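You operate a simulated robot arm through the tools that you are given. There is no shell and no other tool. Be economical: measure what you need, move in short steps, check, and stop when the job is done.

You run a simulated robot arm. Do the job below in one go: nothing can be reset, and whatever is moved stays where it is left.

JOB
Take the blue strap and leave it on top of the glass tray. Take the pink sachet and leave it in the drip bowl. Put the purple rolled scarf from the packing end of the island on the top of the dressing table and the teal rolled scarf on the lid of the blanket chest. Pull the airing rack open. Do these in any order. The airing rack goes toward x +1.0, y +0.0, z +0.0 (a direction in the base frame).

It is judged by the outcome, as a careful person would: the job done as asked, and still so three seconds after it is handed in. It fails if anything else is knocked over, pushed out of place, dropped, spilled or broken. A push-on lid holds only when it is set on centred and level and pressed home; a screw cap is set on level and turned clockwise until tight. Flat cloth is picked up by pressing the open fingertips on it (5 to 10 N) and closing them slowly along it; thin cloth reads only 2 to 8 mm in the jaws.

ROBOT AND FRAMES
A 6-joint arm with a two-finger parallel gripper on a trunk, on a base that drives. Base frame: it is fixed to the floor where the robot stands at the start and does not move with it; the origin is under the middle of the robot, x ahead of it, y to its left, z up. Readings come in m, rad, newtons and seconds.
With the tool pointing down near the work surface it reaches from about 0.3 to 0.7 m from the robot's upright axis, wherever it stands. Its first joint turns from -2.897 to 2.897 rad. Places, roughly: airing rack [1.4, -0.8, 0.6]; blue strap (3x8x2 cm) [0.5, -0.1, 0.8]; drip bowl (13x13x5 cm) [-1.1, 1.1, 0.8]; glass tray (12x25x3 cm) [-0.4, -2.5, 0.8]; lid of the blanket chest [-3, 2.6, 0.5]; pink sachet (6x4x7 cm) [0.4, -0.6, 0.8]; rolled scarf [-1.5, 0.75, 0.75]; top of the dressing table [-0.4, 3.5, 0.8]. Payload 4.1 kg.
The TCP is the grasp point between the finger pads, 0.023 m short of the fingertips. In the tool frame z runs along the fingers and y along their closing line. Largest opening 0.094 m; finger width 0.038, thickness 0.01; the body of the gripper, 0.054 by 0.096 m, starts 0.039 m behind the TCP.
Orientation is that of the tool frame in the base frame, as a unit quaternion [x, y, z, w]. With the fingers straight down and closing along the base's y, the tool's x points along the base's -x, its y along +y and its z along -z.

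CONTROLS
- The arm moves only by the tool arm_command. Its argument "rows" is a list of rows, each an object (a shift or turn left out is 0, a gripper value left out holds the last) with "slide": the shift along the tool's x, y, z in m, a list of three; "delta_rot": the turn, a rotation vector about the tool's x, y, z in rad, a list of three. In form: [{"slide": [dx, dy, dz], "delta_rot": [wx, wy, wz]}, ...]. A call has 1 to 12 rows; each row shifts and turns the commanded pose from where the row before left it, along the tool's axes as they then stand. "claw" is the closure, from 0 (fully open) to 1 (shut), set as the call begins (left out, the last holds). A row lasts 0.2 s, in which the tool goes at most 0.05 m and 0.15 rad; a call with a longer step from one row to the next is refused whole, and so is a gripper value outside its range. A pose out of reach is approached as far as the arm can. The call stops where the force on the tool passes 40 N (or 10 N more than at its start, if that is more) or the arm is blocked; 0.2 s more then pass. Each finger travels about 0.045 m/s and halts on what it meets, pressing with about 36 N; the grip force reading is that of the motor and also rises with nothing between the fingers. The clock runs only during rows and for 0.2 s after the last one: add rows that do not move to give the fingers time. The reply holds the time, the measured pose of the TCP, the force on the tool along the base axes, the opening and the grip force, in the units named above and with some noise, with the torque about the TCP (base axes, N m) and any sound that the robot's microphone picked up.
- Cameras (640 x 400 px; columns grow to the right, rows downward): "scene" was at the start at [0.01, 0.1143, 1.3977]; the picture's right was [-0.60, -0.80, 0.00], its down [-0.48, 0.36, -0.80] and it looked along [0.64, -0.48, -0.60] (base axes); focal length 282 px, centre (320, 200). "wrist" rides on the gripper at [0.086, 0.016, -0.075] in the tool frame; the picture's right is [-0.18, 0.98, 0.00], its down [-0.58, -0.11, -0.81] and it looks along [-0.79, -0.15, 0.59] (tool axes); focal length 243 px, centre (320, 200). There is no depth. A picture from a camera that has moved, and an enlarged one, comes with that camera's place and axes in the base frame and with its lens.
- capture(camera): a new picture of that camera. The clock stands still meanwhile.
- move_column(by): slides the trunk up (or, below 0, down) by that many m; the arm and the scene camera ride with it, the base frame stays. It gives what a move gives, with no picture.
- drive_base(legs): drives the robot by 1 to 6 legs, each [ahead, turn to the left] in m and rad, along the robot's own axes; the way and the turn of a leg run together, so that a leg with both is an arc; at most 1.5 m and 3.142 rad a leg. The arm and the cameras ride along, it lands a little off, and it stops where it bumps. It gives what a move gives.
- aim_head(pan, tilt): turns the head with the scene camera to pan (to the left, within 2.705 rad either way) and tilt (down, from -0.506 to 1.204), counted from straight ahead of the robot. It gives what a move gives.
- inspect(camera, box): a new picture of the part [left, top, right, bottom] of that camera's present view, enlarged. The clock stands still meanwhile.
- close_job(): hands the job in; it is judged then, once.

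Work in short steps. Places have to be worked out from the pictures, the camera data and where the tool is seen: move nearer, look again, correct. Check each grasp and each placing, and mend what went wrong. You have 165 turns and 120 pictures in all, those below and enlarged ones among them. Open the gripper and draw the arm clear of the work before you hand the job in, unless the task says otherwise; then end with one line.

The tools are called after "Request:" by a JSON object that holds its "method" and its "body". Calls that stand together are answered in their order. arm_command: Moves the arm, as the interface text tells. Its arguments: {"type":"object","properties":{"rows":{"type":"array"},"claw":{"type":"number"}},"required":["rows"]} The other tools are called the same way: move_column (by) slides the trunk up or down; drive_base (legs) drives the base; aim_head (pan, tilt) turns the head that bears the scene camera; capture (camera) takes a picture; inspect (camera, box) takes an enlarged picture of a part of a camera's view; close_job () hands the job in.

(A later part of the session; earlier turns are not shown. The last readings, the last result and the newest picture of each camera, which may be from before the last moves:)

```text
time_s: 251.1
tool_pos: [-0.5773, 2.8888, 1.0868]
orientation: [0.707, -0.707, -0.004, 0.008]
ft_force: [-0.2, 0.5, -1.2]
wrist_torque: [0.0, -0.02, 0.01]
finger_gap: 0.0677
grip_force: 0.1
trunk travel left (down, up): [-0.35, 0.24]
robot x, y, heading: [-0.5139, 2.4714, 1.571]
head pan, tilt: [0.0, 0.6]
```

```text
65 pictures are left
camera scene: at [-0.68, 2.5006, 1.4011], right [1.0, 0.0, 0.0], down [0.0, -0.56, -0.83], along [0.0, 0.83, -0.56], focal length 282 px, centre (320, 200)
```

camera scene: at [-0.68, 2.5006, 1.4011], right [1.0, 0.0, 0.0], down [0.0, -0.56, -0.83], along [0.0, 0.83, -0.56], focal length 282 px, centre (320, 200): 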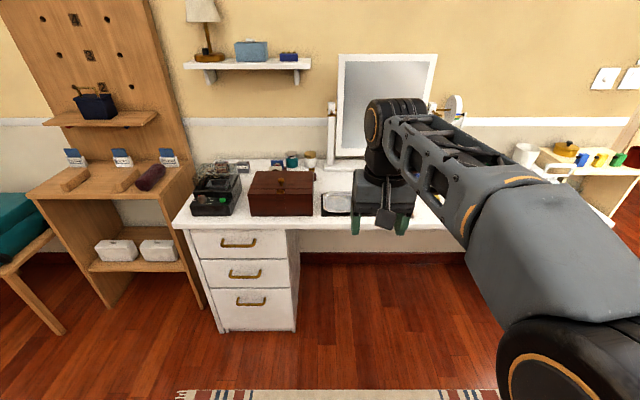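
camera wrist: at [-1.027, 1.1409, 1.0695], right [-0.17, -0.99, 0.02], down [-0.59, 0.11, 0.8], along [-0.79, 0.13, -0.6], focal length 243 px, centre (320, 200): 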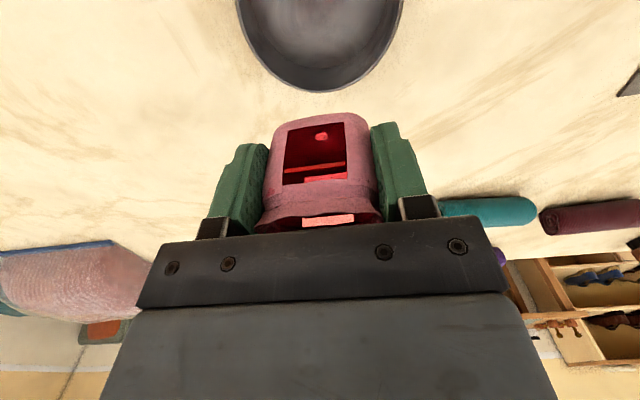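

Drive round to the island's far side: west along y≈2.47 to x≈-2.27, then face -y.

Request:
{"method": "drive_base", "body": {"legs": [[0, 1.57], [1.3, 0], [0.46, 0], [0, 1.57]]}}

Request:
{"method": "aim_head", "body": {"pan": 0.2, "tilt": 0.6}}

Request:
{"method": "capture", "body": {"camera": "scene"}}

```text
time_s: 267.6
tool_pos: [-2.2326, 2.1268, 1.0862]
orientation: [0.728, 0.686, 0.008, 0.004]
ft_force: [-0.8, -0.6, 0.4]
wrist_torque: [-0.01, 0.0, -0.03]
finger_gap: 0.0676
grip_force: 0.0
trunk travel left (down, up): [-0.35, 0.24]
robot x, y, heading: [-2.2709, 2.5494, -1.637]
head pan, tilt: [0.0, 0.6]
```

```text
time_s: 268.4
tool_pos: [-2.2322, 2.1269, 1.0864]
orientation: [0.728, 0.685, 0.008, 0.004]
ft_force: [-0.3, 0.2, 0.2]
wrist_torque: [-0.05, -0.02, 0.0]
finger_gap: 0.0676
grip_force: 0.0
trunk travel left (down, up): [-0.35, 0.24]
robot x, y, heading: [-2.2692, 2.546, -1.636]
head pan, tilt: [0.201, 0.6]
```

```text
64 pictures are left
camera scene: at [-2.088, 2.5097, 1.4011], right [-0.99, -0.14, 0.0], down [-0.08, 0.56, -0.83], along [0.11, -0.82, -0.56], focal length 282 px, centre (320, 200)
```

scene: 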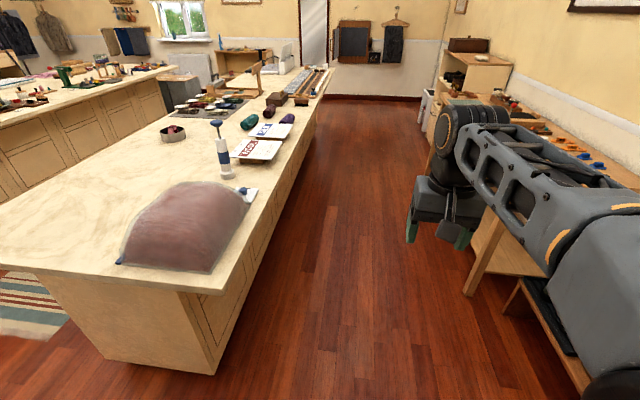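

Aisle clear. Drive to y≈0.9 and face +x toward the scarves.

Request:
{"method": "drive_base", "body": {"legs": [[0, 0.1], [1.5, 0], [0.13, 0], [0, 1.54]]}}

Request:
{"method": "aim_head", "body": {"pan": 0.0, "tilt": 0.8}}

Request:
{"method": "capture", "body": {"camera": "scene"}}

Request:
{"method": "capture", "body": {"camera": "wrist"}}

```text
time_s: 280.9
tool_pos: [-1.7719, 0.993, 1.0869]
orientation: [-0.01, 1.0, 0.009, -0.003]
ft_force: [-0.3, 0.1, -0.1]
wrist_torque: [0.02, 0.01, -0.01]
finger_gap: 0.068
grip_force: 0.0
trunk travel left (down, up): [-0.35, 0.24]
robot x, y, heading: [-2.1888, 0.9209, 0.018]
head pan, tilt: [0.201, 0.6]
```

```text
time_s: 281.7
tool_pos: [-1.7721, 0.9944, 1.0868]
orientation: [-0.01, 1.0, 0.009, -0.003]
ft_force: [1.1, 0.8, -0.4]
wrist_torque: [-0.01, 0.03, -0.01]
finger_gap: 0.0676
grip_force: 0.0
trunk travel left (down, up): [-0.35, 0.24]
robot x, y, heading: [-2.1888, 0.9188, 0.014]
head pan, tilt: [0.0, 0.799]
```

```text
63 pictures are left
camera scene: at [-2.1711, 1.0878, 1.3843], right [0.02, -1.0, 0.0], down [-0.72, -0.01, -0.7], along [0.7, 0.01, -0.72], focal length 282 px, centre (320, 200)
```

scene: 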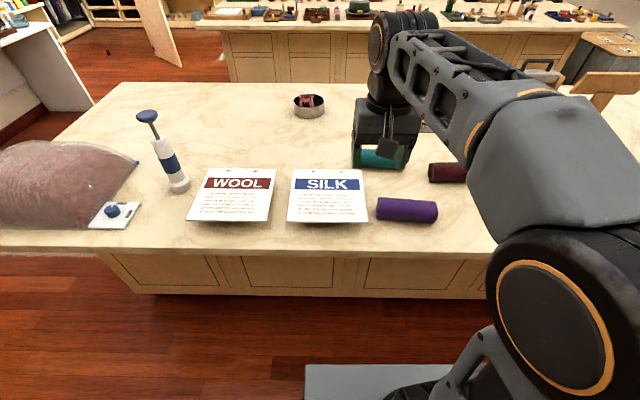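

```text
62 pictures are left
camera wrist: at [-1.8592, 1.0064, 1.1626], right [0.16, 0.99, 0.02], down [0.59, -0.11, 0.8], along [0.79, -0.12, -0.6], focal length 243 px, centre (320, 200)
```

wrist: 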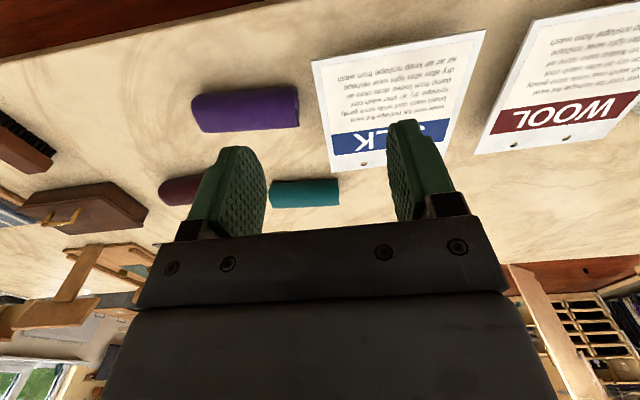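

Purple roll ≈(-1.652, 0.857), axis along y; teal ≈(-1.428, 0.906). Check the sachet in the bowl, and rotate the tool 90° with the jaws open.

Request:
{"method": "inspect", "body": {"camera": "scene", "box": [260, 70, 360, 132]}}

Request:
{"method": "arm_command", "body": {"claw": 0.0, "rows": [{"delta_rot": [0, 0, 0.143]}, {"delta_rot": [0, 0, 0.143]}, {"delta_rot": [0, 0, 0.143]}, {"delta_rot": [0, 0, 0.143]}, {"delta_rot": [0, 0, 0.143]}, {"delta_rot": [0, 0, 0.143]}, {"delta_rot": [0, 0, 0.143]}, {"delta_rot": [0, 0, 0.143]}, {"delta_rot": [0, 0, 0.143]}, {"delta_rot": [0, 0, 0.143]}, {"delta_rot": [0, 0, 0.141]}, {}]}}

```text
6.40 times, centred on (310, 101) of scene
camera zoom: at [-2.1711, 1.0878, 1.3843], right [0.02, -1.0, 0.0], down [-0.72, -0.01, -0.7], along [0.7, 0.01, -0.72], focal length 1807 px, centre (384, 834)
```

zoom: 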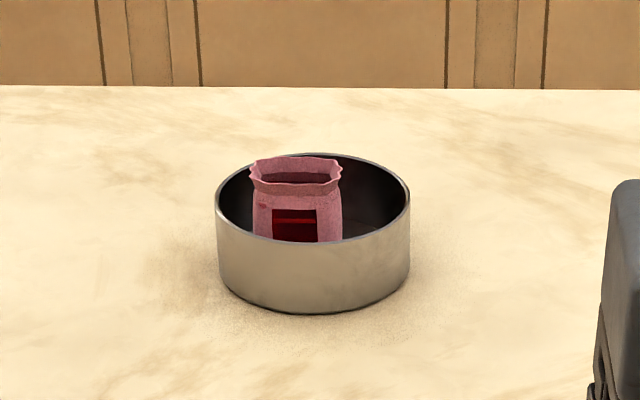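

```text
time_s: 284.3
tool_pos: [-1.7729, 0.9926, 1.0882]
orientation: [0.7, 0.714, 0.005, -0.008]
ft_force: [0.4, 0.7, -0.1]
wrist_torque: [0.0, -0.04, -0.05]
finger_gap: 0.094
grip_force: 0.1
trunk travel left (down, up): [-0.35, 0.24]
robot x, y, heading: [-2.1887, 0.9194, 0.019]
head pan, tilt: [0.0, 0.799]
```

Sachet is upright in the bowl. Move over the purple roll at z≈0.95 and look.

Request:
{"method": "arm_command", "body": {"rows": [{"slide": [-0.0276, 0.0236, 0]}, {"slide": [-0.0276, 0.0236, 0]}, {"slide": [-0.0276, 0.0236, 0]}, {"slide": [-0.0276, 0.0236, 0]}, {"slide": [-0.0276, 0.0236, 0]}, {"slide": [0, 0, 0.045]}, {"slide": [0, 0, 0.045]}, {"slide": [0, 0, 0.045]}, {}]}}

Request:
{"method": "capture", "body": {"camera": "wrist"}}

Request:
{"method": "capture", "body": {"camera": "scene"}}

```text
time_s: 286.3
tool_pos: [-1.6527, 0.8612, 0.9477]
orientation: [0.7, 0.714, 0.005, -0.007]
ft_force: [0.3, 0.2, 0.0]
wrist_torque: [-0.02, -0.01, -0.01]
finger_gap: 0.0937
grip_force: 0.1
trunk travel left (down, up): [-0.35, 0.24]
robot x, y, heading: [-2.1881, 0.9205, 0.012]
head pan, tilt: [0.0, 0.799]
```

```text
60 pictures are left
camera wrist: at [-1.639, 0.9471, 1.0236], right [0.99, -0.16, -0.01], down [-0.09, -0.6, 0.8], along [-0.13, -0.79, -0.6], focal length 243 px, centre (320, 200)
```

wrist: 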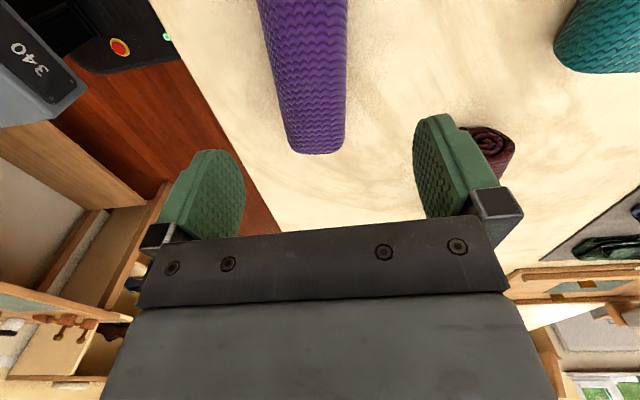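

```text
59 pictures are left
camera scene: at [-2.1708, 1.0877, 1.3842], right [0.02, -1.0, 0.0], down [-0.72, -0.01, -0.7], along [0.7, 0.01, -0.72], focal length 282 px, centre (320, 200)
```

scene: 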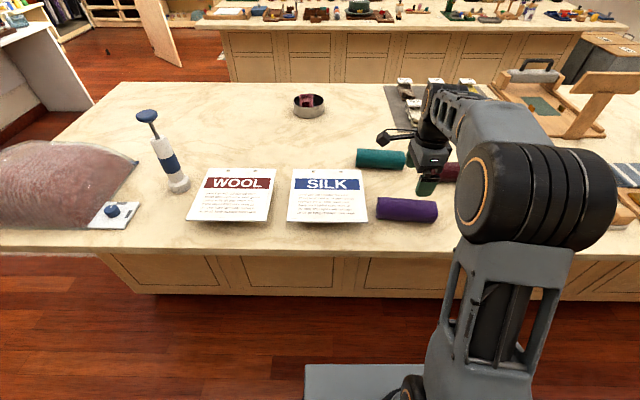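

Roll centre x≈-1.661. Shift and descend to z≈0.808, then close.

Request:
{"method": "arm_command", "body": {"rows": [{"slide": [-0.013, -0.008, 0.02]}, {"slide": [0, 0, 0.04]}, {"slide": [0, 0, 0.04]}, {"slide": [0, 0, 0.03]}, {"slide": [0, 0, 0.01]}, {}]}}

Request:
{"method": "arm_command", "body": {"claw": 0.6, "rows": [{}, {}, {}, {}, {}]}}

Request:
{"method": "capture", "body": {"camera": "wrist"}}

```text
time_s: 287.4
tool_pos: [-1.6618, 0.8488, 0.8237]
orientation: [0.699, 0.715, 0.008, -0.002]
ft_force: [-10.7, 1.5, 20.2]
wrist_torque: [-0.33, 1.22, -0.24]
finger_gap: 0.0943
grip_force: 0.0
trunk travel left (down, up): [-0.35, 0.24]
robot x, y, heading: [-2.19, 0.9179, 0.015]
head pan, tilt: [0.0, 0.799]
stopped in row 5: the force on the tool passed its limit (the readings are from after the stop); the commanded pose is now the measured one
```

```text
time_s: 287.9
tool_pos: [-1.6632, 0.8475, 0.8227]
orientation: [0.7, 0.714, 0.005, -0.005]
ft_force: [-7.3, 0.7, 19.6]
wrist_torque: [-0.36, 0.89, -0.24]
finger_gap: 0.0684
grip_force: 25.5
trunk travel left (down, up): [-0.35, 0.24]
robot x, y, heading: [-2.1869, 0.9198, 0.02]
head pan, tilt: [0.0, 0.799]
stopped in row 2: the force on the tool passed its limit (the readings are from after the stop); the commanded pose is now the measured one
```

```text
58 pictures are left
camera wrist: at [-1.6493, 0.9341, 0.8997], right [0.99, -0.16, 0.0], down [-0.1, -0.6, 0.8], along [-0.13, -0.79, -0.6], focal length 243 px, centre (320, 200)
```

wrist: 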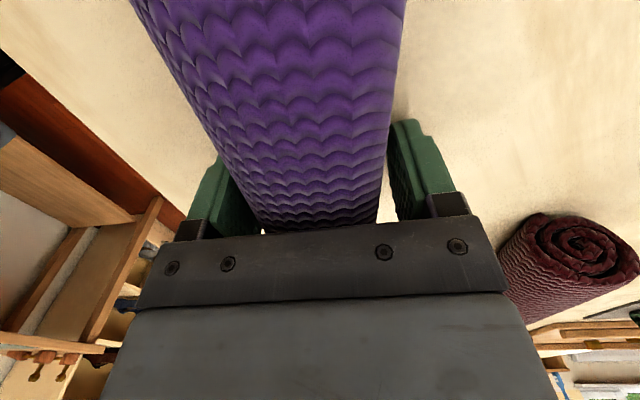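

Fingertips touch the island top (≈0.80). Raise 6 mm and close fully.

Request:
{"method": "arm_command", "body": {"rows": [{"slide": [0, 0, -0.004]}, {"slide": [0, 0, -0.003]}, {}]}}

Request:
{"method": "arm_command", "body": {"claw": 0.7, "rows": [{}, {}, {}, {}, {}]}}

```text
time_s: 288.7
tool_pos: [-1.6626, 0.8472, 0.8279]
orientation: [0.701, 0.713, 0.005, -0.005]
ft_force: [0.9, 0.1, -2.0]
wrist_torque: [-0.03, -0.01, 0.01]
finger_gap: 0.0666
grip_force: 36.2
trunk travel left (down, up): [-0.35, 0.24]
robot x, y, heading: [-2.188, 0.9207, 0.016]
head pan, tilt: [0.0, 0.799]
```

```text
time_s: 289.9
tool_pos: [-1.6632, 0.8469, 0.829]
orientation: [0.7, 0.714, 0.006, -0.006]
ft_force: [0.1, 0.0, -0.5]
wrist_torque: [-0.03, 0.0, 0.02]
finger_gap: 0.0666
grip_force: 36.3
trunk travel left (down, up): [-0.35, 0.24]
robot x, y, heading: [-2.1853, 0.9249, 0.017]
head pan, tilt: [0.0, 0.799]
```

Gripped (66.6 mm). Lift and retract.

Request:
{"method": "arm_command", "body": {"rows": [{"slide": [0, 0, -0.03]}, {"slide": [0, 0, -0.04]}, {"slide": [0, 0, -0.045]}, {"slide": [0, 0, -0.045]}, {"slide": [0, 0, -0.045]}, {"slide": [0, 0, -0.045]}, {"slide": [0, 0, -0.03]}, {"slide": [0.02, -0.04, 0]}, {"slide": [0.02, -0.04, 0]}, {}]}}

Request:
{"method": "capture", "body": {"camera": "scene"}}

```text
time_s: 292.1
tool_pos: [-1.7447, 0.8797, 1.1108]
orientation: [0.7, 0.714, 0.005, -0.006]
ft_force: [-0.4, 0.5, -0.8]
wrist_torque: [-0.05, -0.03, -0.02]
finger_gap: 0.0657
grip_force: 35.8
trunk travel left (down, up): [-0.35, 0.24]
robot x, y, heading: [-2.19, 0.9241, 0.013]
head pan, tilt: [0.0, 0.799]
```

```text
57 pictures are left
camera scene: at [-2.1716, 1.0879, 1.3842], right [0.02, -1.0, 0.0], down [-0.72, -0.01, -0.7], along [0.7, 0.01, -0.72], focal length 282 px, centre (320, 200)
```

scene: 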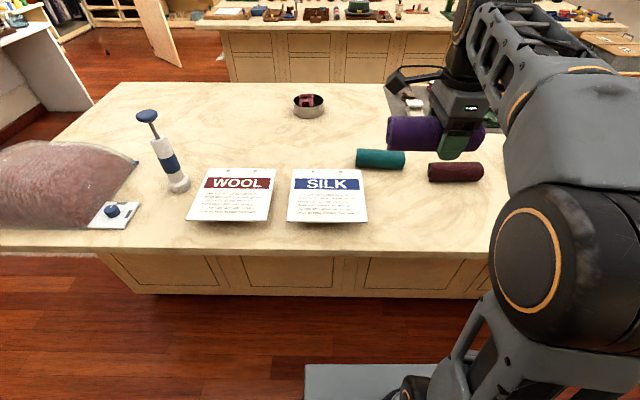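

Held. Drive back around to in front of the dressing table.

Request:
{"method": "drive_base", "body": {"legs": [[0, 1.57], [1.5, 0], [0.1, 0], [0, -1.58], [1.4, 0]]}}

```text
time_s: 314.8
tool_pos: [-0.378, 2.6509, 1.1103]
orientation: [0.665, 0.747, 0.005, -0.006]
ft_force: [-0.3, 0.3, -1.1]
wrist_torque: [-0.02, -0.01, 0.0]
finger_gap: 0.0647
grip_force: 35.5
trunk travel left (down, up): [-0.35, 0.24]
robot x, y, heading: [-0.8253, 2.6517, 0.112]
head pan, tilt: [0.0, 0.799]
```

Turn to face the dressing table and look.

Request:
{"method": "drive_base", "body": {"legs": [[0.25, 0], [0, 1.46]]}}

Request:
{"method": "aim_head", "body": {"pan": -0.1, "tilt": 0.7}}

Request:
{"method": "capture", "body": {"camera": "scene"}}

```text
time_s: 320.3
tool_pos: [-0.555, 3.1228, 1.111]
orientation: [-0.029, 1.0, 0.001, -0.008]
ft_force: [0.6, -0.2, -1.3]
wrist_torque: [0.01, -0.01, -0.02]
finger_gap: 0.0646
grip_force: 35.9
trunk travel left (down, up): [-0.35, 0.24]
robot x, y, heading: [-0.5774, 2.6777, 1.625]
head pan, tilt: [0.0, 0.799]
```

```text
time_s: 320.9
tool_pos: [-0.555, 3.1228, 1.1108]
orientation: [-0.028, 1.0, 0.0, -0.008]
ft_force: [-0.4, -0.2, -2.2]
wrist_torque: [-0.04, -0.05, -0.04]
finger_gap: 0.0647
grip_force: 36.2
trunk travel left (down, up): [-0.35, 0.24]
robot x, y, heading: [-0.5795, 2.6766, 1.627]
head pan, tilt: [-0.099, 0.7]
```

```text
56 pictures are left
camera scene: at [-0.7379, 2.6934, 1.3925], right [1.0, -0.04, 0.0], down [-0.03, -0.64, -0.76], along [0.03, 0.76, -0.64], focal length 282 px, centre (320, 200)
```

scene: 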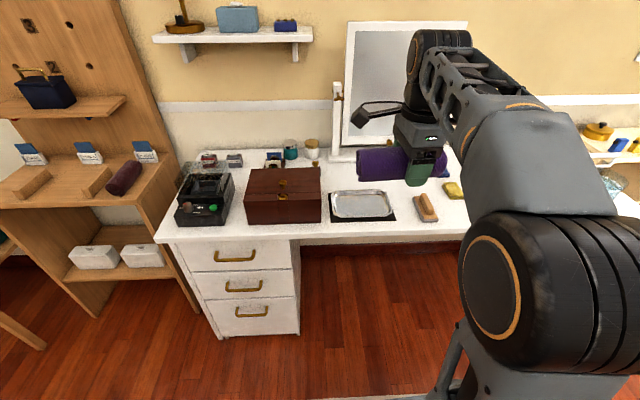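

See the right half of the table top, behind the arm: pan and also use the wrist camera.

Request:
{"method": "aim_head", "body": {"pan": -0.65, "tilt": 0.6}}

Request:
{"method": "capture", "body": {"camera": "scene"}}

Request:
{"method": "capture", "body": {"camera": "wrist"}}

```text
time_s: 321.9
tool_pos: [-0.5553, 3.1225, 1.1123]
orientation: [-0.029, 1.0, 0.0, -0.007]
ft_force: [0.0, -0.2, -1.3]
wrist_torque: [-0.04, -0.02, 0.01]
finger_gap: 0.0646
grip_force: 36.3
trunk travel left (down, up): [-0.35, 0.24]
robot x, y, heading: [-0.5804, 2.6744, 1.627]
head pan, tilt: [-0.649, 0.6]
```

```text
55 pictures are left
camera scene: at [-0.6922, 2.6818, 1.4011], right [0.83, -0.56, 0.0], down [-0.32, -0.47, -0.82], along [0.46, 0.68, -0.57], focal length 282 px, centre (320, 200)
```

scene: 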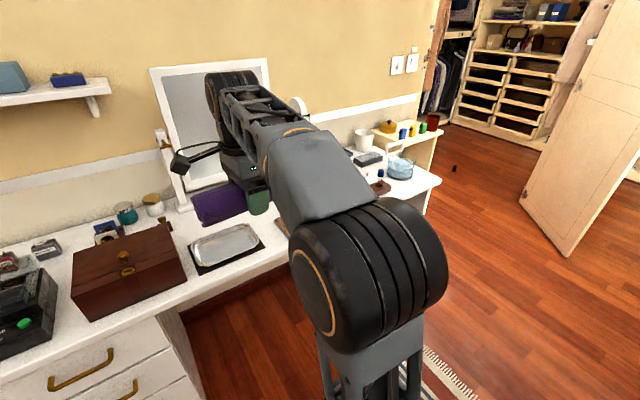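

```text
54 pictures are left
camera wrist: at [-0.6414, 3.1351, 1.1876], right [0.13, 0.99, 0.0], down [0.6, -0.07, 0.8], along [0.79, -0.1, -0.6], focal length 243 px, centre (320, 200)
```

wrist: 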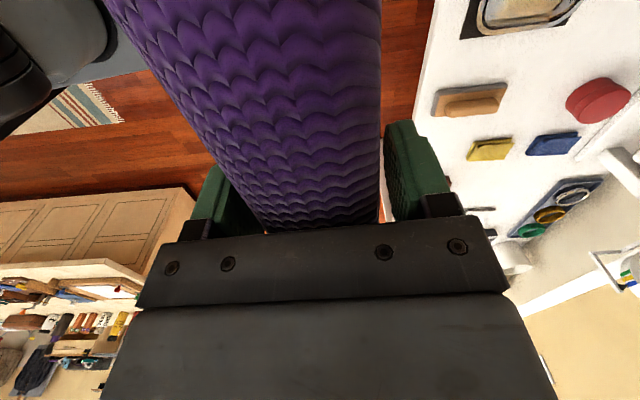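

The clear area seems to be right of the brush, x≈-0.15…0.1. Move the base right for a better view.

Request:
{"method": "drive_base", "body": {"legs": [[0, -1.62], [0.45, 0], [0, 1.57]]}}

Request:
{"method": "aim_head", "body": {"pan": 0.25, "tilt": 0.7}}

Request:
{"method": "capture", "body": {"camera": "scene"}}

Request:
{"method": "capture", "body": {"camera": "wrist"}}

```text
time_s: 332.3
tool_pos: [-0.104, 3.1367, 1.1108]
orientation: [-0.019, 1.0, 0.0, -0.008]
ft_force: [0.1, -0.2, -1.5]
wrist_torque: [-0.01, -0.06, 0.03]
finger_gap: 0.0646
grip_force: 36.1
trunk travel left (down, up): [-0.35, 0.24]
robot x, y, heading: [-0.1345, 2.6909, 1.604]
head pan, tilt: [-0.649, 0.6]
```

```text
time_s: 333.5
tool_pos: [-0.1031, 3.1361, 1.1116]
orientation: [-0.019, 1.0, 0.0, -0.007]
ft_force: [0.4, -0.3, -1.0]
wrist_torque: [0.01, -0.07, -0.02]
finger_gap: 0.0647
grip_force: 36.1
trunk travel left (down, up): [-0.35, 0.24]
robot x, y, heading: [-0.1358, 2.6915, 1.605]
head pan, tilt: [0.25, 0.7]
```

```text
53 pictures are left
camera scene: at [-0.3242, 2.7066, 1.3925], right [0.96, 0.28, 0.0], down [0.18, -0.62, -0.76], along [-0.21, 0.73, -0.64], focal length 282 px, centre (320, 200)
```

scene: 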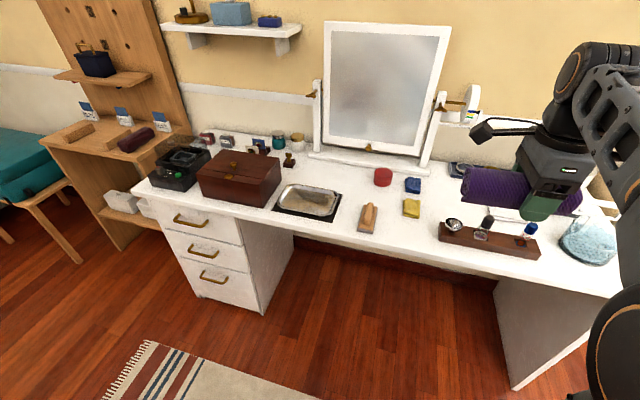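

```text
52 pictures are left
camera wrist: at [-0.19, 3.1496, 1.1876], right [0.15, 0.99, 0.0], down [0.6, -0.09, 0.8], along [0.79, -0.12, -0.6], focal length 243 px, centre (320, 200)
```

wrist: 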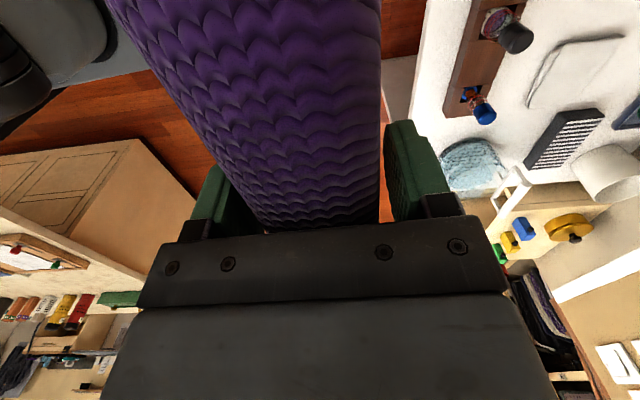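

Best free spot: right of the yellow/blue blocks, behind the wooden stand: centre ≈(-0.105, 3.515), roll along y. Rotate the tool back -90° and drive forward 0.2 m.

Request:
{"method": "arm_command", "body": {"rows": [{"delta_rot": [0, 0, -0.143]}, {"delta_rot": [0, 0, -0.143]}, {"delta_rot": [0, 0, -0.143]}, {"delta_rot": [0, 0, -0.143]}, {"delta_rot": [0, 0, -0.143]}, {"delta_rot": [0, 0, -0.143]}, {"delta_rot": [0, 0, -0.143]}, {"delta_rot": [0, 0, -0.143]}, {"delta_rot": [0, 0, -0.143]}, {"delta_rot": [0, 0, -0.143]}, {"delta_rot": [0, 0, -0.141]}, {}]}}

Request:
{"method": "drive_base", "body": {"legs": [[0.2, -0.03]]}}

Request:
{"method": "capture", "body": {"camera": "scene"}}

```text
time_s: 336.1
tool_pos: [-0.1046, 3.1369, 1.1118]
orientation: [0.721, -0.693, -0.005, 0.006]
ft_force: [0.7, -0.6, -1.8]
wrist_torque: [0.05, 0.01, 0.04]
finger_gap: 0.0644
grip_force: 36.2
trunk travel left (down, up): [-0.35, 0.24]
robot x, y, heading: [-0.1383, 2.6923, 1.606]
head pan, tilt: [0.25, 0.7]
```

```text
time_s: 337.7
tool_pos: [-0.0957, 3.3332, 1.112]
orientation: [0.711, -0.703, -0.006, 0.006]
ft_force: [-0.2, 0.9, -1.2]
wrist_torque: [0.03, 0.02, 0.01]
finger_gap: 0.0646
grip_force: 35.5
trunk travel left (down, up): [-0.35, 0.24]
robot x, y, heading: [-0.1427, 2.8926, 1.582]
head pan, tilt: [0.25, 0.7]
```

```text
51 pictures are left
camera scene: at [-0.328, 2.9093, 1.3925], right [0.97, 0.25, 0.0], down [0.16, -0.62, -0.76], along [-0.19, 0.74, -0.64], focal length 282 px, centre (320, 200)
```

scene: 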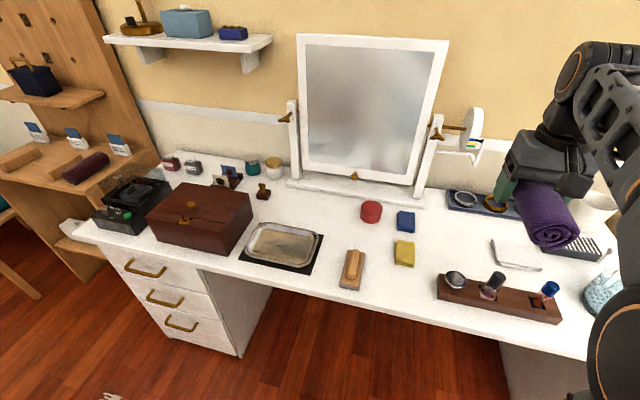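

Clear view: free rectangle x -0.20…0.0, y 3.40…3.66. Move to (-0.10, 3.51) and lower to z≈0.90.

Request:
{"method": "arm_command", "body": {"rows": [{"slide": [-0.0354, 0.0005, 0]}, {"slide": [-0.0354, 0.0005, 0]}, {"slide": [-0.0354, 0.0005, 0]}, {"slide": [-0.0354, 0.0005, 0]}, {"slide": [-0.0354, 0, 0]}, {"slide": [0, 0, 0.045]}, {"slide": [0, 0, 0.045]}, {"slide": [0, 0, 0.045]}, {"slide": [0, 0, 0.045]}, {}]}}

Request:
{"method": "capture", "body": {"camera": "scene"}}

Request:
{"method": "capture", "body": {"camera": "wrist"}}

```text
time_s: 339.9
tool_pos: [-0.1043, 3.4919, 0.9177]
orientation: [0.711, -0.703, -0.006, 0.006]
ft_force: [-0.3, -0.6, -0.9]
wrist_torque: [0.02, -0.02, -0.03]
finger_gap: 0.0646
grip_force: 35.9
out of reach, approached as far as the arm can: row 5
trunk travel left (down, up): [-0.35, 0.24]
robot x, y, heading: [-0.1381, 2.8914, 1.58]
head pan, tilt: [0.25, 0.7]
```

```text
50 pictures are left
camera scene: at [-0.328, 2.9096, 1.3925], right [0.97, 0.25, 0.0], down [0.16, -0.62, -0.76], along [-0.19, 0.74, -0.64], focal length 282 px, centre (320, 200)
```

scene: 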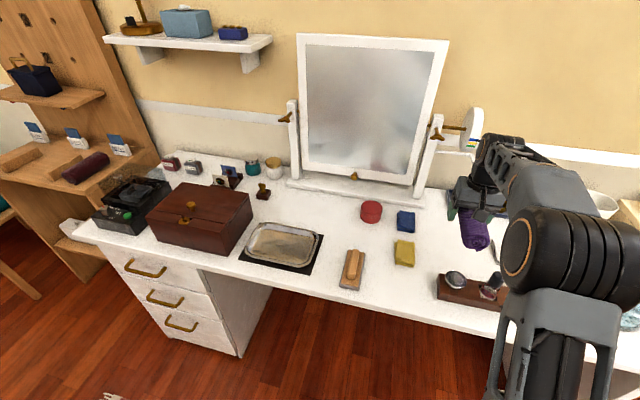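

```text
49 pictures are left
camera wrist: at [-0.1195, 3.4063, 0.993], right [-0.98, 0.17, 0.02], down [0.11, 0.58, 0.8], along [0.13, 0.79, -0.59], focal length 243 px, centre (320, 200)
```

wrist: 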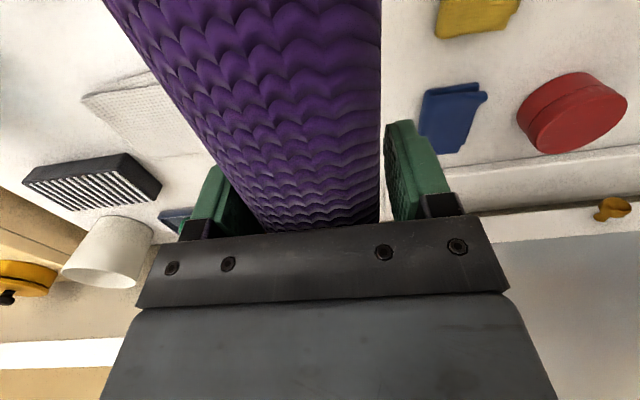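

Shift 1 cm right and 2 cm deeper, then lower until contact.

Request:
{"method": "arm_command", "body": {"rows": [{"slide": [-0.018, -0.01, 0.01]}, {"slide": [0, 0, 0.03]}, {"slide": [0, 0, 0.02]}, {"slide": [0, 0, 0.01]}, {"slide": [0, 0, 0.008]}, {"slide": [0, 0, 0.006]}, {}]}}

```text
time_s: 341.5
tool_pos: [-0.0942, 3.5094, 0.8336]
orientation: [0.711, -0.703, -0.005, 0.005]
ft_force: [0.1, 0.1, -0.9]
wrist_torque: [0.03, 0.02, 0.01]
finger_gap: 0.0646
grip_force: 35.8
trunk travel left (down, up): [-0.35, 0.24]
robot x, y, heading: [-0.1386, 2.8831, 1.58]
head pan, tilt: [0.25, 0.7]
```

Request:
{"method": "arm_command", "body": {"rows": [{"slide": [0, 0, 0.006]}, {"slide": [0, 0, 0.005]}, {"slide": [0, 0, 0.005]}, {"slide": [0, 0, 0.005]}, {}]}}

Request:
{"method": "inspect", "body": {"camera": "scene", "box": [380, 150, 540, 310]}}

```text
time_s: 342.7
tool_pos: [-0.0943, 3.5101, 0.8118]
orientation: [0.711, -0.703, -0.006, 0.006]
ft_force: [0.9, 0.0, -0.8]
wrist_torque: [0.02, 0.0, 0.02]
finger_gap: 0.0647
grip_force: 35.5
trunk travel left (down, up): [-0.35, 0.24]
robot x, y, heading: [-0.1395, 2.8908, 1.582]
head pan, tilt: [0.25, 0.7]
```

```text
2.50 times, centred on (460, 230) of scene
camera zoom: at [-0.328, 2.9095, 1.3925], right [0.97, 0.25, 0.0], down [0.16, -0.62, -0.76], along [-0.19, 0.74, -0.64], focal length 706 px, centre (-30, 125)
```

zoom: 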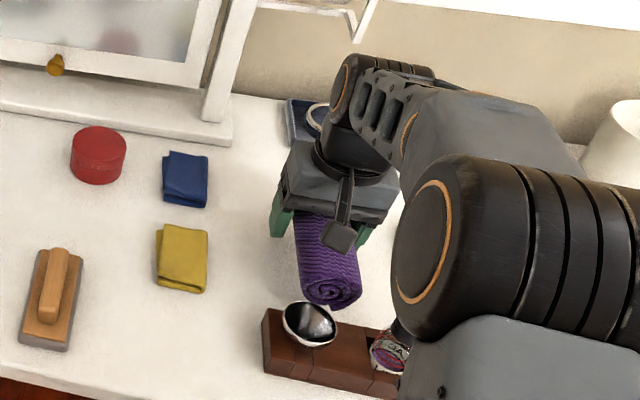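

No contact yet; 4 cm margin to the stand. Continue down.

Request:
{"method": "arm_command", "body": {"rows": [{"slide": [0, 0, 0.005]}, {"slide": [0, 0, 0.005]}, {"slide": [0, 0, 0.005]}, {"slide": [0, 0, 0.005]}, {"slide": [0, 0, 0.005]}, {}]}}

```text
time_s: 344.1
tool_pos: [-0.0979, 3.509, 0.7876]
orientation: [0.711, -0.703, -0.006, 0.005]
ft_force: [0.4, -0.1, -1.7]
wrist_torque: [0.01, 0.06, -0.01]
finger_gap: 0.0646
grip_force: 35.8
trunk travel left (down, up): [-0.35, 0.24]
robot x, y, heading: [-0.1391, 2.8942, 1.577]
head pan, tilt: [0.25, 0.7]
```

Table top is lower than assumed, so re-check clearance to the wooden stand.

Request:
{"method": "inspect", "body": {"camera": "scene", "box": [410, 180, 530, 300]}}

Request:
{"method": "capture", "body": {"camera": "wrist"}}

```text
3.33 times, centred on (470, 240) of scene
camera zoom: at [-0.328, 2.9095, 1.3925], right [0.97, 0.25, 0.0], down [0.16, -0.62, -0.76], along [-0.19, 0.74, -0.64], focal length 941 px, centre (-180, 67)
```

zoom: 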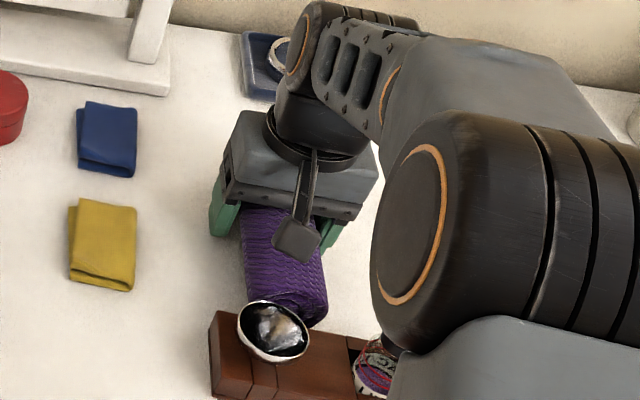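

```text
46 pictures are left
camera wrist: at [-0.1109, 3.4226, 0.8627], right [-0.98, 0.17, 0.02], down [0.11, 0.58, 0.8], along [0.13, 0.79, -0.59], focal length 243 px, centre (320, 200)
```

wrist: 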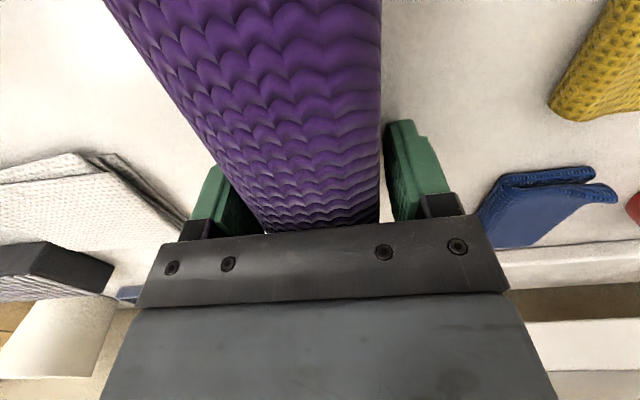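

Raise 2 cm, shift 4 cm deeper (+y), and lower again.

Request:
{"method": "arm_command", "body": {"rows": [{"slide": [0, 0, -0.02]}, {"slide": [-0.02, 0, 0]}, {"slide": [-0.02, 0, 0]}, {"slide": [0, 0, 0.015]}, {"slide": [0, 0, 0.008]}, {"slide": [0, 0, 0.005]}, {"slide": [0, 0, 0.004]}, {"slide": [0, 0, 0.004]}, {}]}}

Request:
{"method": "inspect", "body": {"camera": "scene", "box": [410, 180, 530, 300]}}

```text
time_s: 345.9
tool_pos: [-0.0966, 3.5508, 0.7843]
orientation: [0.711, -0.703, -0.01, -0.001]
ft_force: [-0.2, -10.1, 14.8]
wrist_torque: [-0.58, -0.54, -0.44]
finger_gap: 0.0649
grip_force: 36.3
trunk travel left (down, up): [-0.35, 0.24]
robot x, y, heading: [-0.1401, 2.8909, 1.575]
head pan, tilt: [0.25, 0.7]
stopped in row 8: the force on the tool passed its limit (the readings are from after the stop); the commanded pose is now the measured one
```

```text
3.33 times, centred on (470, 240) of scene
camera zoom: at [-0.3283, 2.9068, 1.3923], right [0.97, 0.25, 0.0], down [0.16, -0.62, -0.77], along [-0.19, 0.74, -0.64], focal length 941 px, centre (-180, 67)
```

zoom: 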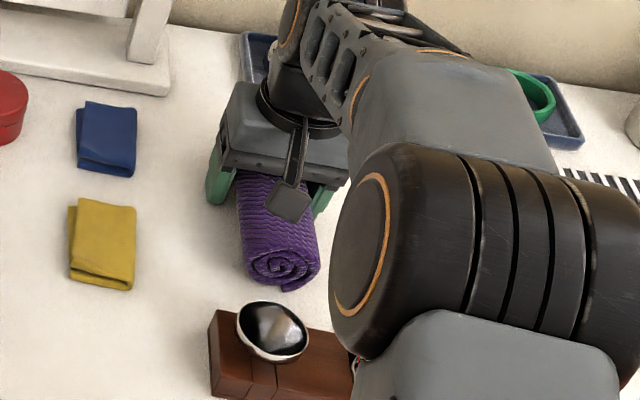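

Contact with the table top; clear of the stand. Release.

Request:
{"method": "arm_command", "body": {"claw": 0.12, "rows": [{"slide": [0, 0, -0.001]}, {}, {}, {}]}}

Request:
{"method": "arm_command", "body": {"rows": [{"slide": [0, 0, -0.02]}, {"slide": [0, 0, -0.03]}, {"slide": [0, 0, -0.045]}, {"slide": [0, 0, -0.045]}, {"slide": [0.02, 0, -0.045]}, {"slide": [0.045, 0, -0.01]}, {"slide": [0.045, 0, -0.01]}, {"slide": [0.045, 0, -0.01]}, {"slide": [0.045, 0, -0.01]}, {}]}}

Request:
{"method": "capture", "body": {"camera": "scene"}}

```text
time_s: 346.9
tool_pos: [-0.0966, 3.5522, 0.7836]
orientation: [0.712, -0.703, -0.01, -0.003]
ft_force: [-10.6, 3.8, 15.5]
wrist_torque: [-0.16, -0.42, -0.06]
finger_gap: 0.0778
grip_force: 0.0
trunk travel left (down, up): [-0.35, 0.24]
robot x, y, heading: [-0.141, 2.8878, 1.579]
head pan, tilt: [0.25, 0.7]
```

```text
time_s: 349.1
tool_pos: [-0.0891, 3.3455, 1.0031]
orientation: [0.711, -0.703, -0.009, 0.0]
ft_force: [0.0, 0.3, -0.9]
wrist_torque: [0.01, 0.0, -0.01]
finger_gap: 0.0828
grip_force: 0.0
trunk travel left (down, up): [-0.35, 0.24]
robot x, y, heading: [-0.1422, 2.8877, 1.577]
head pan, tilt: [0.25, 0.7]
```

```text
44 pictures are left
camera scene: at [-0.3281, 2.9089, 1.3925], right [0.97, 0.25, 0.0], down [0.16, -0.62, -0.77], along [-0.19, 0.74, -0.64], focal length 282 px, centre (320, 200)
```

scene: 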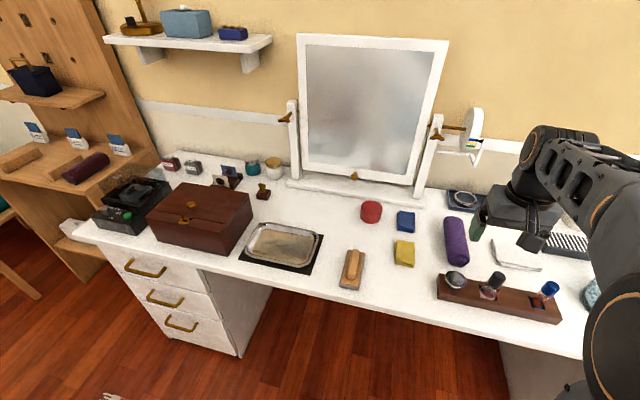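

Purple scarf placed. Raise/tuck the arm, back off and drive round to the teal one.

Request:
{"method": "arm_command", "body": {"rows": [{"slide": [0, 0, -0.045]}, {"slide": [0, 0, -0.045]}, {}]}}

Request:
{"method": "drive_base", "body": {"legs": [[-0.38, 0], [0, 1.57], [1.3, 0], [0.75, 0]]}}

```text
time_s: 349.9
tool_pos: [-0.0926, 3.3453, 1.0945]
orientation: [0.711, -0.704, -0.009, 0.0]
ft_force: [-0.3, -0.5, 0.1]
wrist_torque: [-0.06, -0.04, 0.01]
finger_gap: 0.0828
grip_force: 0.1
trunk travel left (down, up): [-0.35, 0.24]
robot x, y, heading: [-0.1404, 2.8871, 1.573]
head pan, tilt: [0.25, 0.7]
```

```text
time_s: 365.8
tool_pos: [-2.6232, 2.5693, 1.0937]
orientation: [1.0, -0.007, -0.007, 0.006]
ft_force: [0.0, 0.2, 0.0]
wrist_torque: [-0.02, -0.01, -0.01]
finger_gap: 0.0827
grip_force: 0.1
trunk travel left (down, up): [-0.35, 0.24]
robot x, y, heading: [-2.1676, 2.5115, 3.125]
head pan, tilt: [0.25, 0.7]
```

From here, look at the chest lid for planning.

Request:
{"method": "aim_head", "body": {"pan": 0.0, "tilt": 0.8}}

Request:
{"method": "capture", "body": {"camera": "scene"}}

```text
time_s: 366.6
tool_pos: [-2.624, 2.5694, 1.0944]
orientation: [1.0, -0.006, -0.007, 0.007]
ft_force: [-0.2, -0.2, -0.4]
wrist_torque: [0.0, -0.02, -0.03]
finger_gap: 0.0829
grip_force: 0.0
trunk travel left (down, up): [-0.35, 0.24]
robot x, y, heading: [-2.1677, 2.509, 3.124]
head pan, tilt: [0.0, 0.799]
```

```text
43 pictures are left
camera scene: at [-2.1918, 2.343, 1.3843], right [0.02, 1.0, 0.0], down [0.72, -0.01, -0.7], along [-0.7, 0.01, -0.72], focal length 282 px, centre (320, 200)
```

scene: 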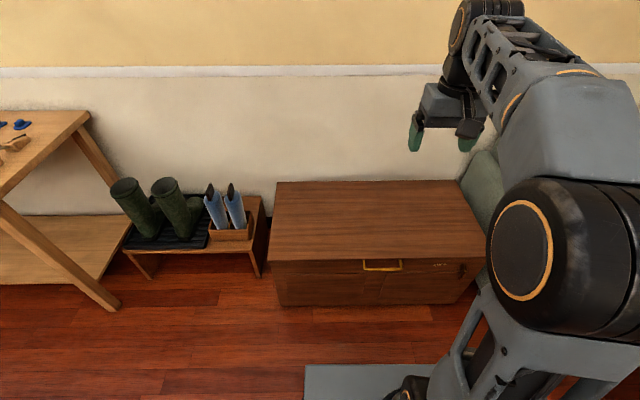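

Chest lid is clear: x -3.17…-2.75, y 2.17…2.96. Now drive to the teal scarf.

Request:
{"method": "drive_base", "body": {"legs": [[0, 1.57], [1.5, 0], [0.1, 0], [0, 1.57]]}}

Request:
{"method": "capture", "body": {"camera": "scene"}}

```text
time_s: 382.5
tool_pos: [-1.7113, 0.8456, 1.0945]
orientation: [-0.016, 1.0, 0.006, 0.007]
ft_force: [-0.3, -0.3, 0.6]
wrist_torque: [0.01, -0.01, -0.02]
finger_gap: 0.0831
grip_force: 0.0
trunk travel left (down, up): [-0.35, 0.24]
robot x, y, heading: [-2.1714, 0.8827, 0.024]
head pan, tilt: [0.0, 0.799]
```

```text
42 pictures are left
camera scene: at [-2.1529, 1.0517, 1.3842], right [0.03, -1.0, 0.0], down [-0.72, -0.02, -0.7], along [0.7, 0.02, -0.72], focal length 282 px, centre (320, 200)
```

scene: 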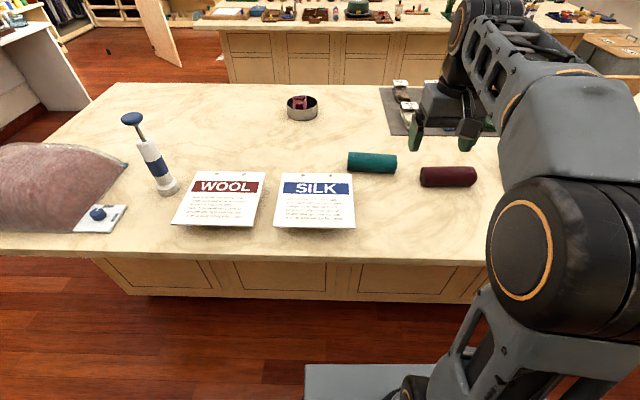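

Teal ≈(-1.45, 0.91). Move closer 0.12 m, rotate the tool +90°, open the jaws.

Request:
{"method": "drive_base", "body": {"legs": [[0.12, 0]]}}

Request:
{"method": "arm_command", "body": {"claw": 0.0, "rows": [{"delta_rot": [0, 0, 0.143]}, {"delta_rot": [0, 0, 0.143]}, {"delta_rot": [0, 0, 0.143]}, {"delta_rot": [0, 0, 0.143]}, {"delta_rot": [0, 0, 0.143]}, {"delta_rot": [0, 0, 0.143]}, {"delta_rot": [0, 0, 0.143]}, {"delta_rot": [0, 0, 0.143]}, {"delta_rot": [0, 0, 0.143]}, {"delta_rot": [0, 0, 0.143]}, {"delta_rot": [0, 0, 0.141]}, {}]}}

```text
time_s: 383.8
tool_pos: [-1.5897, 0.8485, 1.0931]
orientation: [-0.015, 1.0, 0.006, 0.007]
ft_force: [0.1, -0.2, 0.1]
wrist_torque: [0.02, 0.0, -0.03]
finger_gap: 0.0827
grip_force: 0.0
trunk travel left (down, up): [-0.35, 0.24]
robot x, y, heading: [-2.0478, 0.8899, 0.026]
head pan, tilt: [0.0, 0.799]
```

```text
time_s: 386.4
tool_pos: [-1.5901, 0.8481, 1.0936]
orientation: [0.696, 0.718, 0.009, 0.001]
ft_force: [-0.2, 0.2, 1.1]
wrist_torque: [-0.01, 0.04, 0.0]
finger_gap: 0.094
grip_force: 0.1
trunk travel left (down, up): [-0.35, 0.24]
robot x, y, heading: [-2.0446, 0.8878, 0.026]
head pan, tilt: [0.0, 0.799]
```

Move over the teal roll at z≈0.96.

Request:
{"method": "arm_command", "body": {"rows": [{"slide": [0.0145, 0.0355, 0]}, {"slide": [0.0145, 0.0355, 0]}, {"slide": [0.0145, 0.0355, 0]}, {"slide": [0.0145, 0.0355, 0]}, {"slide": [0, 0, 0.045]}, {"slide": [0, 0, 0.045]}, {"slide": [0, 0, 0.045]}, {}]}}

Request:
{"method": "capture", "body": {"camera": "wrist"}}

Request:
{"method": "inspect", "body": {"camera": "scene", "box": [280, 80, 480, 205]}}

```text
time_s: 388.2
tool_pos: [-1.4494, 0.9119, 0.9609]
orientation: [0.696, 0.718, 0.009, 0.0]
ft_force: [0.6, 0.4, 0.1]
wrist_torque: [-0.01, 0.0, -0.01]
finger_gap: 0.094
grip_force: 0.1
trunk travel left (down, up): [-0.35, 0.24]
robot x, y, heading: [-2.0469, 0.8867, 0.026]
head pan, tilt: [0.0, 0.799]
```

```text
41 pictures are left
camera wrist: at [-1.4375, 0.9983, 1.0366], right [0.99, -0.15, 0.01], down [-0.1, -0.59, 0.8], along [-0.12, -0.79, -0.6], focal length 243 px, centre (320, 200)
```

wrist: 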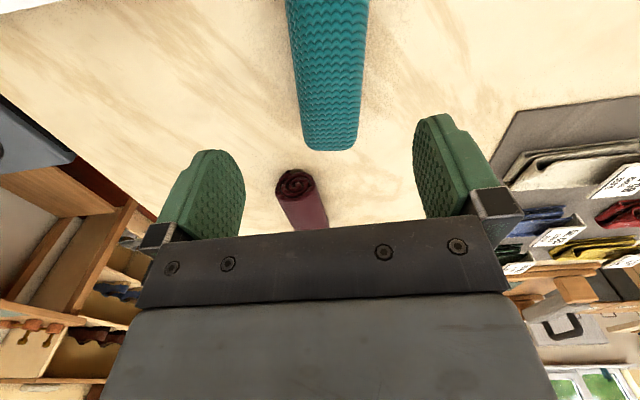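

```text
3.20 times, centred on (380, 142) of scene
camera zoom: at [-2.0312, 1.0551, 1.3842], right [0.03, -1.0, 0.0], down [-0.72, -0.02, -0.7], along [0.7, 0.02, -0.72], focal length 904 px, centre (128, 384)
```

zoom: 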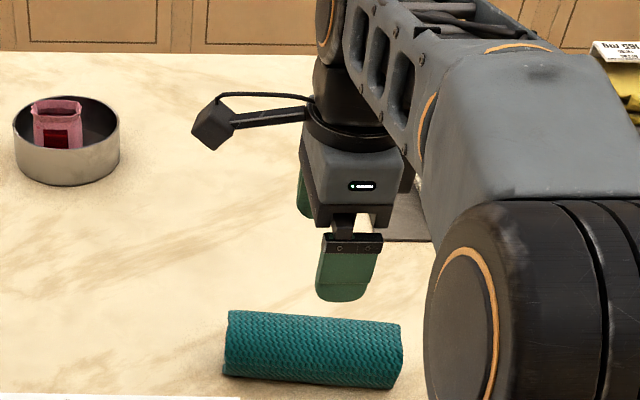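

Shift 6 mm in +x and descend to z≈0.829, then close.

Request:
{"method": "arm_command", "body": {"rows": [{"slide": [-0.006, 0.006, 0.02]}, {"slide": [0, 0, 0.04]}, {"slide": [0, 0, 0.04]}, {"slide": [0, 0, 0.022]}, {"slide": [0, 0, 0.009]}, {}]}}

Request:
{"method": "arm_command", "body": {"claw": 0.7, "rows": [{}, {}, {}, {}, {}]}}

```text
time_s: 389.6
tool_pos: [-1.4425, 0.9094, 0.8328]
orientation: [0.696, 0.718, 0.009, 0.0]
ft_force: [0.5, -0.3, 0.3]
wrist_torque: [-0.03, -0.04, 0.01]
finger_gap: 0.0939
grip_force: 0.0
trunk travel left (down, up): [-0.35, 0.24]
robot x, y, heading: [-2.0517, 0.8883, 0.028]
head pan, tilt: [0.0, 0.799]
```

```text
time_s: 390.8
tool_pos: [-1.4433, 0.9084, 0.8323]
orientation: [0.696, 0.718, 0.01, 0.0]
ft_force: [1.0, 0.1, -0.4]
wrist_torque: [0.03, 0.01, 0.02]
finger_gap: 0.0667
grip_force: 35.5
trunk travel left (down, up): [-0.35, 0.24]
robot x, y, heading: [-2.0496, 0.8834, 0.029]
head pan, tilt: [0.0, 0.799]
```

Gripped. Lift and retract.

Request:
{"method": "arm_command", "body": {"rows": [{"slide": [0, 0, -0.03]}, {"slide": [0, 0, -0.04]}, {"slide": [0, 0, -0.045]}, {"slide": [0, 0, -0.045]}, {"slide": [0, 0, -0.045]}, {"slide": [0, 0, -0.045]}, {"slide": [0, 0, -0.025]}, {"slide": [0, -0.045, 0]}, {"slide": [0, -0.045, 0]}, {"slide": [0, -0.045, 0]}, {"slide": [0, -0.02, 0]}, {}]}}

Request:
{"method": "drive_base", "body": {"legs": [[-0.15, 0], [0, 1.55], [1.5, 0], [0.15, 0]]}}

```text
time_s: 393.4
tool_pos: [-1.5992, 0.9012, 1.1027]
orientation: [0.696, 0.718, 0.009, 0.001]
ft_force: [-1.0, -0.9, -1.4]
wrist_torque: [-0.01, 0.06, 0.02]
finger_gap: 0.066
grip_force: 36.2
trunk travel left (down, up): [-0.35, 0.24]
robot x, y, heading: [-2.0491, 0.8891, 0.028]
head pan, tilt: [0.0, 0.799]
```

```text
time_s: 406.6
tool_pos: [-2.2369, 2.9929, 1.1034]
orientation: [-0.006, 1.0, 0.007, -0.007]
ft_force: [-0.6, -0.6, -0.9]
wrist_torque: [0.02, -0.02, 0.04]
finger_gap: 0.0649
grip_force: 36.5
trunk travel left (down, up): [-0.35, 0.24]
robot x, y, heading: [-2.2309, 2.5482, 1.575]
head pan, tilt: [0.0, 0.799]
```

Turn to face the chest, close in by 0.1 m, lower the trunk.

Request:
{"method": "drive_base", "body": {"legs": [[0, 1.57], [0.1, 0]]}}

Request:
{"method": "capture", "body": {"camera": "scene"}}

```text
time_s: 411.6
tool_pos: [-2.7803, 2.5491, 1.1018]
orientation: [-0.704, 0.71, 0.0, -0.009]
ft_force: [0.6, -0.1, -0.7]
wrist_torque: [0.04, -0.01, 0.0]
finger_gap: 0.0648
grip_force: 35.9
trunk travel left (down, up): [-0.35, 0.24]
robot x, y, heading: [-2.3277, 2.5437, 3.13]
head pan, tilt: [0.0, 0.799]
```

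```text
39 pictures are left
camera scene: at [-2.3531, 2.3783, 1.3842], right [0.01, 1.0, 0.0], down [0.72, -0.01, -0.7], along [-0.7, 0.01, -0.72], focal length 282 px, centre (320, 200)
```

scene: 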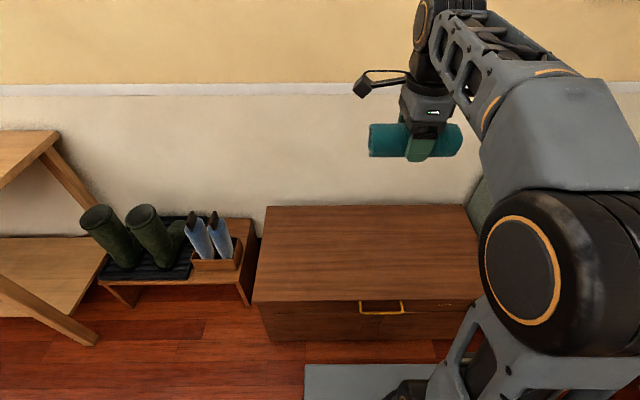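

Move out over the lid centre, then lower the trunk.

Request:
{"method": "arm_command", "body": {"rows": [{"slide": [0, 0.042, 0]}, {"slide": [0, 0.042, 0]}, {"slide": [0, 0.042, 0]}, {"slide": [0, 0.042, 0]}, {}]}}

Request:
{"method": "move_column", "body": {"by": -0.34}}

Request:
{"method": "arm_command", "body": {"rows": [{"slide": [0, 0, 0.04]}, {"slide": [0, 0, 0.04]}, {"slide": [0, 0, 0.04]}, {}]}}

Request:
{"method": "capture", "body": {"camera": "scene"}}

```text
time_s: 412.8
tool_pos: [-2.9372, 2.5482, 1.0948]
orientation: [-0.705, 0.709, -0.001, -0.008]
ft_force: [-0.1, 0.3, -0.7]
wrist_torque: [-0.01, 0.0, 0.01]
finger_gap: 0.0646
grip_force: 36.4
out of reach, approached as far as the arm can: row 4
trunk travel left (down, up): [-0.35, 0.24]
robot x, y, heading: [-2.3282, 2.5458, 3.132]
head pan, tilt: [0.0, 0.799]
```

```text
time_s: 416.1
tool_pos: [-2.9374, 2.548, 0.756]
orientation: [-0.705, 0.71, 0.002, -0.009]
ft_force: [0.1, -0.4, -1.5]
wrist_torque: [0.02, -0.02, -0.01]
finger_gap: 0.065
grip_force: 36.5
trunk travel left (down, up): [-0.01, 0.58]
robot x, y, heading: [-2.3263, 2.5465, 3.13]
head pan, tilt: [0.0, 0.799]
```

```text
time_s: 417.1
tool_pos: [-2.9373, 2.5475, 0.6381]
orientation: [-0.704, 0.71, 0.002, -0.01]
ft_force: [0.1, -0.1, -0.9]
wrist_torque: [-0.01, 0.04, 0.0]
finger_gap: 0.065
grip_force: 36.5
trunk travel left (down, up): [-0.01, 0.58]
robot x, y, heading: [-2.3314, 2.5452, 3.127]
head pan, tilt: [0.0, 0.799]
```

```text
38 pictures are left
camera scene: at [-2.3531, 2.3783, 1.0442], right [0.01, 1.0, 0.0], down [0.72, -0.01, -0.7], along [-0.7, 0.01, -0.72], focal length 282 px, centre (320, 200)
```

scene: 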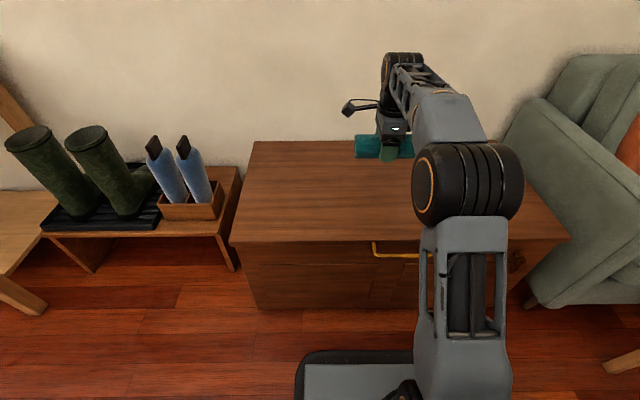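

Above the lid. Lower gently until contact.

Request:
{"method": "arm_command", "body": {"rows": [{"slide": [0, 0, 0.03]}, {"slide": [0, 0, 0.02]}, {"slide": [0, 0, 0.01]}, {"slide": [0, 0, 0.008]}, {"slide": [0, 0, 0.008]}, {"slide": [0, 0, 0.006]}, {"slide": [0, 0, 0.006]}, {"slide": [0, 0, 0.005]}, {"slide": [0, 0, 0.005]}, {}]}}

```text
time_s: 419.3
tool_pos: [-2.939, 2.5468, 0.5381]
orientation: [-0.705, 0.709, -0.001, -0.008]
ft_force: [0.1, -0.1, -1.8]
wrist_torque: [0.02, 0.02, -0.01]
finger_gap: 0.0648
grip_force: 35.9
trunk travel left (down, up): [-0.01, 0.58]
robot x, y, heading: [-2.3314, 2.5455, 3.129]
head pan, tilt: [0.0, 0.799]
```

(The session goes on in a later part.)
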